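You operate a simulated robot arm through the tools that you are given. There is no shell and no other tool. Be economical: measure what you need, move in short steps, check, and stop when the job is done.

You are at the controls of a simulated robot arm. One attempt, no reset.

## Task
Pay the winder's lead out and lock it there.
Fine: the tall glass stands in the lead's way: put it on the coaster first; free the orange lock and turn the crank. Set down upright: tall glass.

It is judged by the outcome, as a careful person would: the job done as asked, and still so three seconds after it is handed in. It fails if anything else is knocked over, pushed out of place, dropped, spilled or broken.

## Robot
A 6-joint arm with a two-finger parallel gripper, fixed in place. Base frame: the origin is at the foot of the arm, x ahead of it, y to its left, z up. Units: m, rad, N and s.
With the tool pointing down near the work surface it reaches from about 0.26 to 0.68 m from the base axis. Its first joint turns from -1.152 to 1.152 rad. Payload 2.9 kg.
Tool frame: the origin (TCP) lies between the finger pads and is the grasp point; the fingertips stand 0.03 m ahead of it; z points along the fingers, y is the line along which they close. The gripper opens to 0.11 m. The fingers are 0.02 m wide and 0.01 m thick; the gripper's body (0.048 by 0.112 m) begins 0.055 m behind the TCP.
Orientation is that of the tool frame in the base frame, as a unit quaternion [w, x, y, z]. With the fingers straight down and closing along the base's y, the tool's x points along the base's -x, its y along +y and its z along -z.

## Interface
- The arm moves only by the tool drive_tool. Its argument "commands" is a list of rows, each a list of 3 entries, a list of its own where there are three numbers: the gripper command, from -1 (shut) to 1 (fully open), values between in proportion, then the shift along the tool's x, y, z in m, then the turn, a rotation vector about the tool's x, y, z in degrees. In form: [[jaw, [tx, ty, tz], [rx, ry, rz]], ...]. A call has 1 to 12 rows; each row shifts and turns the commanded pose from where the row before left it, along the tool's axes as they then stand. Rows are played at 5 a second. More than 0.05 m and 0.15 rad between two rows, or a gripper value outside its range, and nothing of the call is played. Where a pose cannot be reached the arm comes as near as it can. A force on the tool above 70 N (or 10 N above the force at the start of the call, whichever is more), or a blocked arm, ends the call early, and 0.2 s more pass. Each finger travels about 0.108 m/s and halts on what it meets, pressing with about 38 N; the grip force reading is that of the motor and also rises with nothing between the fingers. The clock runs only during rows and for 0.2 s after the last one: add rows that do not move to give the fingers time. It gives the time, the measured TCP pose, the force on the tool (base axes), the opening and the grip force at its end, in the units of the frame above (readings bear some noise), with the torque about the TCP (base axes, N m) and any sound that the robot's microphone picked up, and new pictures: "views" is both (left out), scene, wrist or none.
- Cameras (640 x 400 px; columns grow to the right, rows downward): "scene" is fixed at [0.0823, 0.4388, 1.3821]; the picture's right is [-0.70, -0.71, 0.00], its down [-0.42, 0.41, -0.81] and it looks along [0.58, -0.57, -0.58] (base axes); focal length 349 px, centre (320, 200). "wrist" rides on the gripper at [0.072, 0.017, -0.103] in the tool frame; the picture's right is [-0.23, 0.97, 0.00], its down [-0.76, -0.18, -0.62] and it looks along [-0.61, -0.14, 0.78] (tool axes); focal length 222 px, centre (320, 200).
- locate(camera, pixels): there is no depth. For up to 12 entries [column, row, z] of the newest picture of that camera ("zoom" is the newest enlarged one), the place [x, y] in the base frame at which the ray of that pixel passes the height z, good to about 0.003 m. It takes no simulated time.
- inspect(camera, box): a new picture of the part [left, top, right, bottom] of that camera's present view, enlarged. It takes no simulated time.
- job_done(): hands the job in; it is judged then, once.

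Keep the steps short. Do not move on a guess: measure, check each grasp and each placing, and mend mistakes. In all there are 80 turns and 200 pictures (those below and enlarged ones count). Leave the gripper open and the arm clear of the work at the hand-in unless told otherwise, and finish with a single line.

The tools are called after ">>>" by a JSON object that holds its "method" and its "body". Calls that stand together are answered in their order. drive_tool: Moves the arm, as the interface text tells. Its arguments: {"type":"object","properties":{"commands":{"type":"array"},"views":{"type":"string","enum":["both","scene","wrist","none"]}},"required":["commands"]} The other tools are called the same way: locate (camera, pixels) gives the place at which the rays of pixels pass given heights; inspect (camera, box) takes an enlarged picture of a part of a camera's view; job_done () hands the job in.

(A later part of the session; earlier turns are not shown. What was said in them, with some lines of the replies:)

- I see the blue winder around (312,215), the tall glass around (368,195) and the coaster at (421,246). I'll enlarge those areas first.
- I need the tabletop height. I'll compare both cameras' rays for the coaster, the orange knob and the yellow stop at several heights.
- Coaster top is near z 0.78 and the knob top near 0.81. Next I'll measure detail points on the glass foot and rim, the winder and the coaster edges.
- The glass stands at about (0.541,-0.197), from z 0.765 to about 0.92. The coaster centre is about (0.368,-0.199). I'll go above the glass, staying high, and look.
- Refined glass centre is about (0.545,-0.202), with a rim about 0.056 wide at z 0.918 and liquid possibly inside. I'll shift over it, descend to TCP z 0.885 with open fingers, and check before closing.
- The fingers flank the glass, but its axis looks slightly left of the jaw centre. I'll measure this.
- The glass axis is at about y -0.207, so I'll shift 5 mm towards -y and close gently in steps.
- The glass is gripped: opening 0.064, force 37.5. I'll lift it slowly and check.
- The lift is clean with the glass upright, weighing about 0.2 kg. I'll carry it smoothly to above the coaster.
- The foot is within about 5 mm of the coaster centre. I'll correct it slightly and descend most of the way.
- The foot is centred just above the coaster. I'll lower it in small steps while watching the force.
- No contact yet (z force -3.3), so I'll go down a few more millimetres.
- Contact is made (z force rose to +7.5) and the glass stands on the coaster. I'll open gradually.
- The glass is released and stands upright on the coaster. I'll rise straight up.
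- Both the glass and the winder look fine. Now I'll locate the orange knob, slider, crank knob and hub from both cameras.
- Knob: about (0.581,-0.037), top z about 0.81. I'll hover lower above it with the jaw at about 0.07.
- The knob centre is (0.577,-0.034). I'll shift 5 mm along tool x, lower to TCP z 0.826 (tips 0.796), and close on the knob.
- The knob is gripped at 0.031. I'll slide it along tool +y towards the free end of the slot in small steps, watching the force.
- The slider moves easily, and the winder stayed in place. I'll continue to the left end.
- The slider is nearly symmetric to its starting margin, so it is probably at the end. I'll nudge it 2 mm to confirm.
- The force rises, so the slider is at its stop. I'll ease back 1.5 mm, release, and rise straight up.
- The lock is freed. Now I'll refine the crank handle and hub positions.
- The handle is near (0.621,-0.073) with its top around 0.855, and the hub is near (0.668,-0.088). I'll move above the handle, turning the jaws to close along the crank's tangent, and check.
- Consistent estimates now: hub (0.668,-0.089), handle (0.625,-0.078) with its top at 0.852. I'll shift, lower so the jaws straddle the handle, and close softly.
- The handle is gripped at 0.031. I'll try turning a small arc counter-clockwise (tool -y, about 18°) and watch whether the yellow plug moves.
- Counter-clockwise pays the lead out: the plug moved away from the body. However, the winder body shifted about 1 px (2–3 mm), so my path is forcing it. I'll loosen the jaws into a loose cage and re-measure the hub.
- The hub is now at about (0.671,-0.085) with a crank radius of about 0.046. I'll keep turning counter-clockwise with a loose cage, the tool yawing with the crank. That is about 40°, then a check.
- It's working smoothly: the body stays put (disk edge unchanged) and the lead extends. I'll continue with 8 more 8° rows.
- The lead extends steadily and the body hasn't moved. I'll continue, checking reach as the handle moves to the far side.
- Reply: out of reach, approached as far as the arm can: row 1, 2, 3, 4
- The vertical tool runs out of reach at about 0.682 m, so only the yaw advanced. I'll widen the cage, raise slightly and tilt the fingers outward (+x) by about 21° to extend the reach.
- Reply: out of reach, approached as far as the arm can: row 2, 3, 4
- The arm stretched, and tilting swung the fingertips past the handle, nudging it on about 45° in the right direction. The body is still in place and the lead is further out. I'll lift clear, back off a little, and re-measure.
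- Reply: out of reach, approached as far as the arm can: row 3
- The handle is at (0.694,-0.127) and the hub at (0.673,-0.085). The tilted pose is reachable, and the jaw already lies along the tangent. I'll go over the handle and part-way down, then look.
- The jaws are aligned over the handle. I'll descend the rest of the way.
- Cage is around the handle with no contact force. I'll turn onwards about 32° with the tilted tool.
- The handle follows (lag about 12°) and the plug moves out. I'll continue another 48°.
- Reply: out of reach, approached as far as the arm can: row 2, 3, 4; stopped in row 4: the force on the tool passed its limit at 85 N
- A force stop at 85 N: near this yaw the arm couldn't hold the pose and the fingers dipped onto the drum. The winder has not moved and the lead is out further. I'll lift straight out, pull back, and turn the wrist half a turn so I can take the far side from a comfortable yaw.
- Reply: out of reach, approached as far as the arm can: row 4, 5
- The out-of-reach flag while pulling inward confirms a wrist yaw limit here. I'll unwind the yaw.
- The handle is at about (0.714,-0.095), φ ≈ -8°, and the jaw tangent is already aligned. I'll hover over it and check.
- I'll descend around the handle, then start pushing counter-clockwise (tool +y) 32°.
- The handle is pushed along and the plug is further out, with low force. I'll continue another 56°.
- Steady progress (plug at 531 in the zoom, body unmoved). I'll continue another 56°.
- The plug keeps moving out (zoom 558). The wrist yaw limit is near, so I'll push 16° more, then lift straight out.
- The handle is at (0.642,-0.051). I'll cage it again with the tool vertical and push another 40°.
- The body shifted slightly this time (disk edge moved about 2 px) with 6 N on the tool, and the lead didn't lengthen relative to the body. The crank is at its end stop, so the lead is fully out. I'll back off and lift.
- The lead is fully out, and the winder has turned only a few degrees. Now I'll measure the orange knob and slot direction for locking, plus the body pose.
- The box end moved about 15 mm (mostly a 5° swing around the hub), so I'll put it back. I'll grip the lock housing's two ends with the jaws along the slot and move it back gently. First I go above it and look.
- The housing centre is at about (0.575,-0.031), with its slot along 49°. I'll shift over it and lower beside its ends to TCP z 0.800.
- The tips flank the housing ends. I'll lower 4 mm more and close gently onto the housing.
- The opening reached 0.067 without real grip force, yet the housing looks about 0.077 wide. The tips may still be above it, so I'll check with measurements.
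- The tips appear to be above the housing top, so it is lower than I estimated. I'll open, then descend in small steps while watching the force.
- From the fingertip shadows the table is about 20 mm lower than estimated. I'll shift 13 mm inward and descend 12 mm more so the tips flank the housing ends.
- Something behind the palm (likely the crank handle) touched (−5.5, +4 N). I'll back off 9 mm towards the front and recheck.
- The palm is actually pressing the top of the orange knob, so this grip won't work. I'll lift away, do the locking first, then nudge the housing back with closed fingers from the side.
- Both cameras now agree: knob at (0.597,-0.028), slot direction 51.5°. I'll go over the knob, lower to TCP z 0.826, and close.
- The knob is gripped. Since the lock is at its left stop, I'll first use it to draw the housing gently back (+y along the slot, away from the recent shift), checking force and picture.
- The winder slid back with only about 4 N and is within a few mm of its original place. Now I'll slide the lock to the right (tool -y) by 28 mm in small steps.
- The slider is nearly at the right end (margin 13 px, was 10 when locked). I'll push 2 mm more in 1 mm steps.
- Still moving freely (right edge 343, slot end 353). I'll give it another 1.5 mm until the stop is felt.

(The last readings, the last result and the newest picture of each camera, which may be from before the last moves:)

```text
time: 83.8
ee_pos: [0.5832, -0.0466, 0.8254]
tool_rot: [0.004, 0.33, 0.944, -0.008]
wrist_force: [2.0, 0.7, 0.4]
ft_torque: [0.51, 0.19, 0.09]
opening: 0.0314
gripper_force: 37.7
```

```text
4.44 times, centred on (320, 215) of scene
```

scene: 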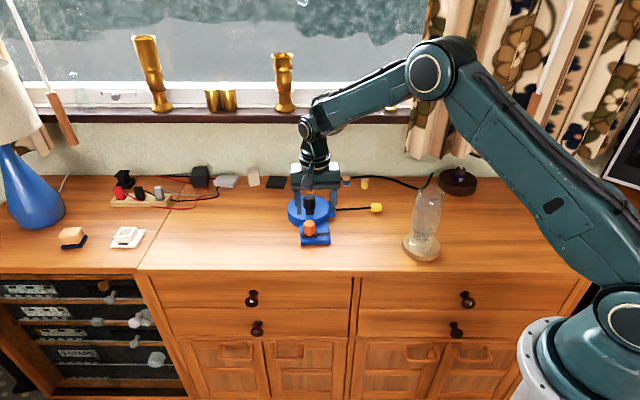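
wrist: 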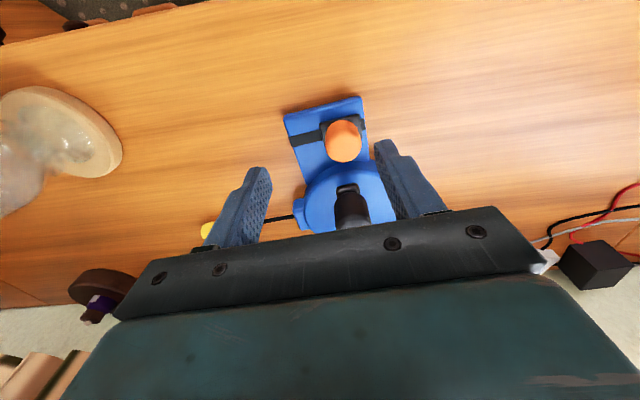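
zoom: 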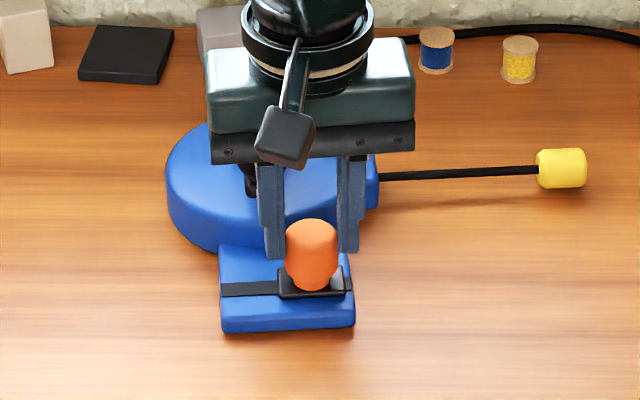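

The margin now matches the original locked margin. I'll release and lift straight up.

>>> {"method": "drive_tool", "body": {"commands": [[-0.5, [0, 0.0005, 0], [0, 0, 0]], [-0.3, [0, 0, 0], [0, 0, 0]], [0, [0, 0, 0], [0, 0, 0]], [0.3, [0, 0, 0], [0, 0, 0]], [0.3, [0, 0, -0.02], [0, 0, 0]], [0.3, [0, 0, -0.04], [0, 0, 0]], [0.3, [0, 0, -0.04], [0, 0, 0]], [0.3, [0, 0, 0], [0, 0, 0]]]}}

>>> {"method": "inspect", "body": {"camera": "scene", "box": [275, 170, 365, 260]}}

>>> {"method": "inspect", "body": {"camera": "wrist", "box": [120, 30, 440, 220]}}

```text
time: 85.6
ee_pos: [0.5823, -0.045, 0.927]
tool_rot: [0.003, 0.331, 0.944, -0.009]
wrist_force: [-0.8, -0.6, 0.1]
ft_torque: [0.01, 0.01, 0.0]
opening: 0.0715
gripper_force: 0.0
```

scene: 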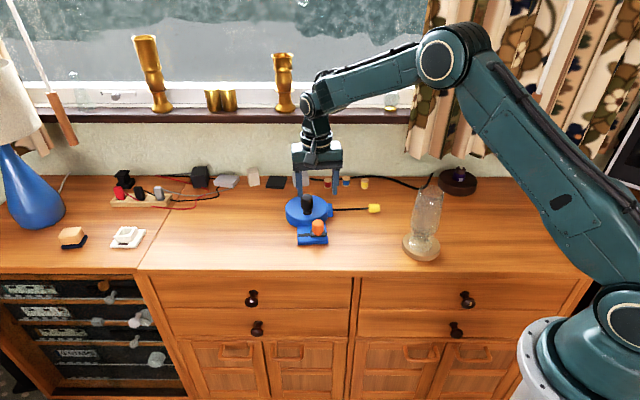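
wrist: 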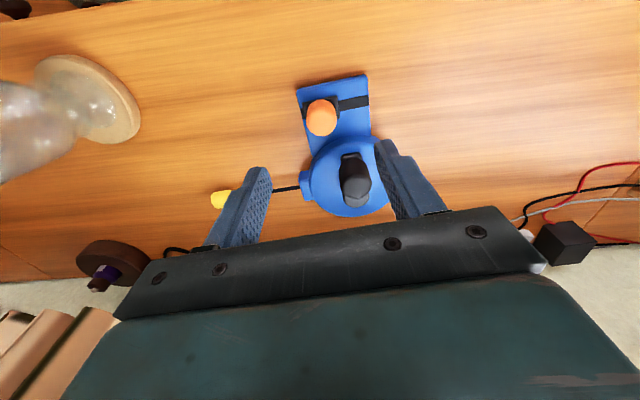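

```text
4.44 times, centred on (320, 215) of scene
```

zoom: 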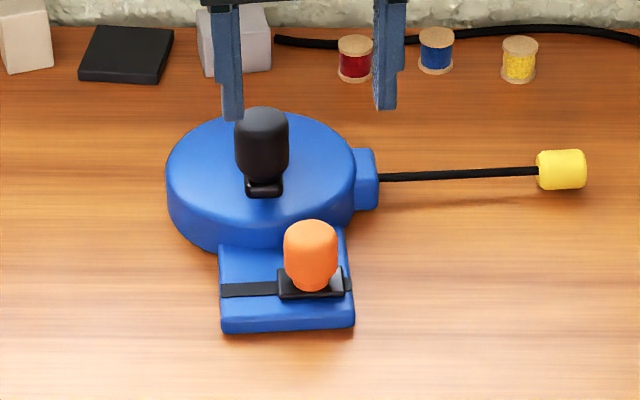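

```text
2.00 times, centred on (280, 125) of wrist
```

zoom: 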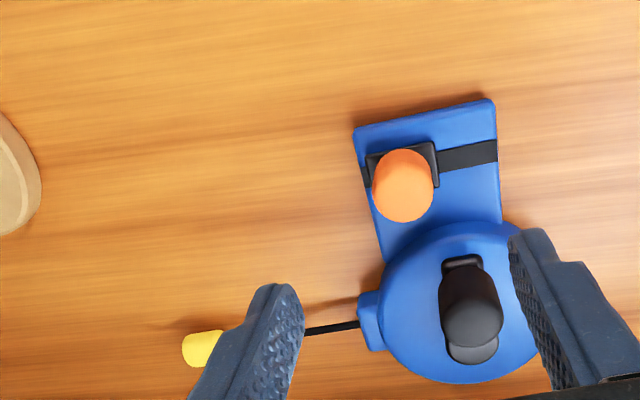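

The lock is at its engaged end, the lead is fully out, and the winder is within a few millimetres of its place. I'll raise and open the gripper, move clear, and do a final check.

>>> {"method": "drive_tool", "body": {"commands": [[0.6, [0, 0, -0.04], [0, 0, 0]], [1, [0, 0, -0.05], [0, 0, 0]], [1, [0, 0, -0.05], [0, 0, 0]], [1, [0.03, 0.03, 0], [0, 0, 0]], [1, [0.03, 0.03, 0], [0, 0, 0]], [1, [0, 0, 0], [0, 0, 0]], [1, [0, 0, 0], [0, 0, 0]]], "views": "scene"}}

>>> {"method": "inspect", "body": {"camera": "scene", "box": [275, 160, 455, 270]}}

```text
time: 87.2
ee_pos: [0.5734, 0.0418, 1.0641]
tool_rot: [0.004, 0.33, 0.944, -0.007]
wrist_force: [-0.5, -0.1, -0.8]
ft_torque: [0.01, 0.01, 0.01]
opening: 0.1099
gripper_force: 0.0
```

scene: 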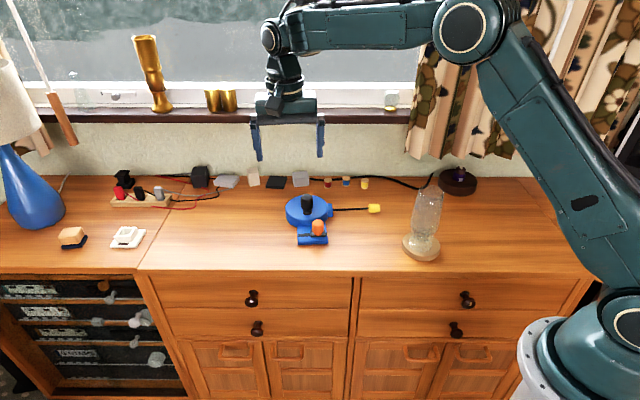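

```text
3.56 times, centred on (365, 215) of scene
```

zoom: 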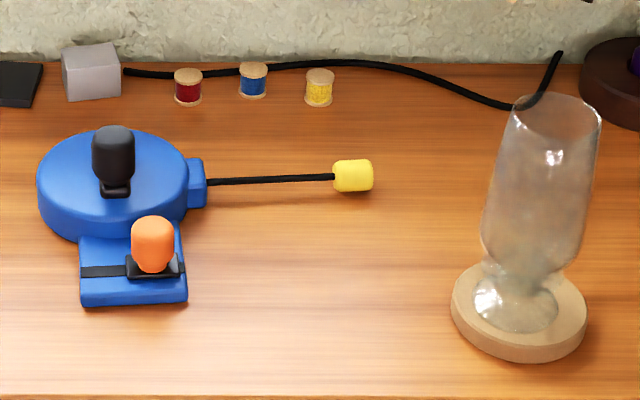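

The glass stands upright on the coaster, the lead is out, the lock is back at its locked end, and the arm is clear with the gripper open. I'm handing in.

>>> {"method": "job_done", "body": {}}

```text
The job is handed in.
```

The tall glass is upright on the coaster, the lead is paid out to its stop and the orange lock is back at its locked end; the winder was pushed out of place while cranking and, after I drew it back, sits about 5 mm and 3° off its original spot.
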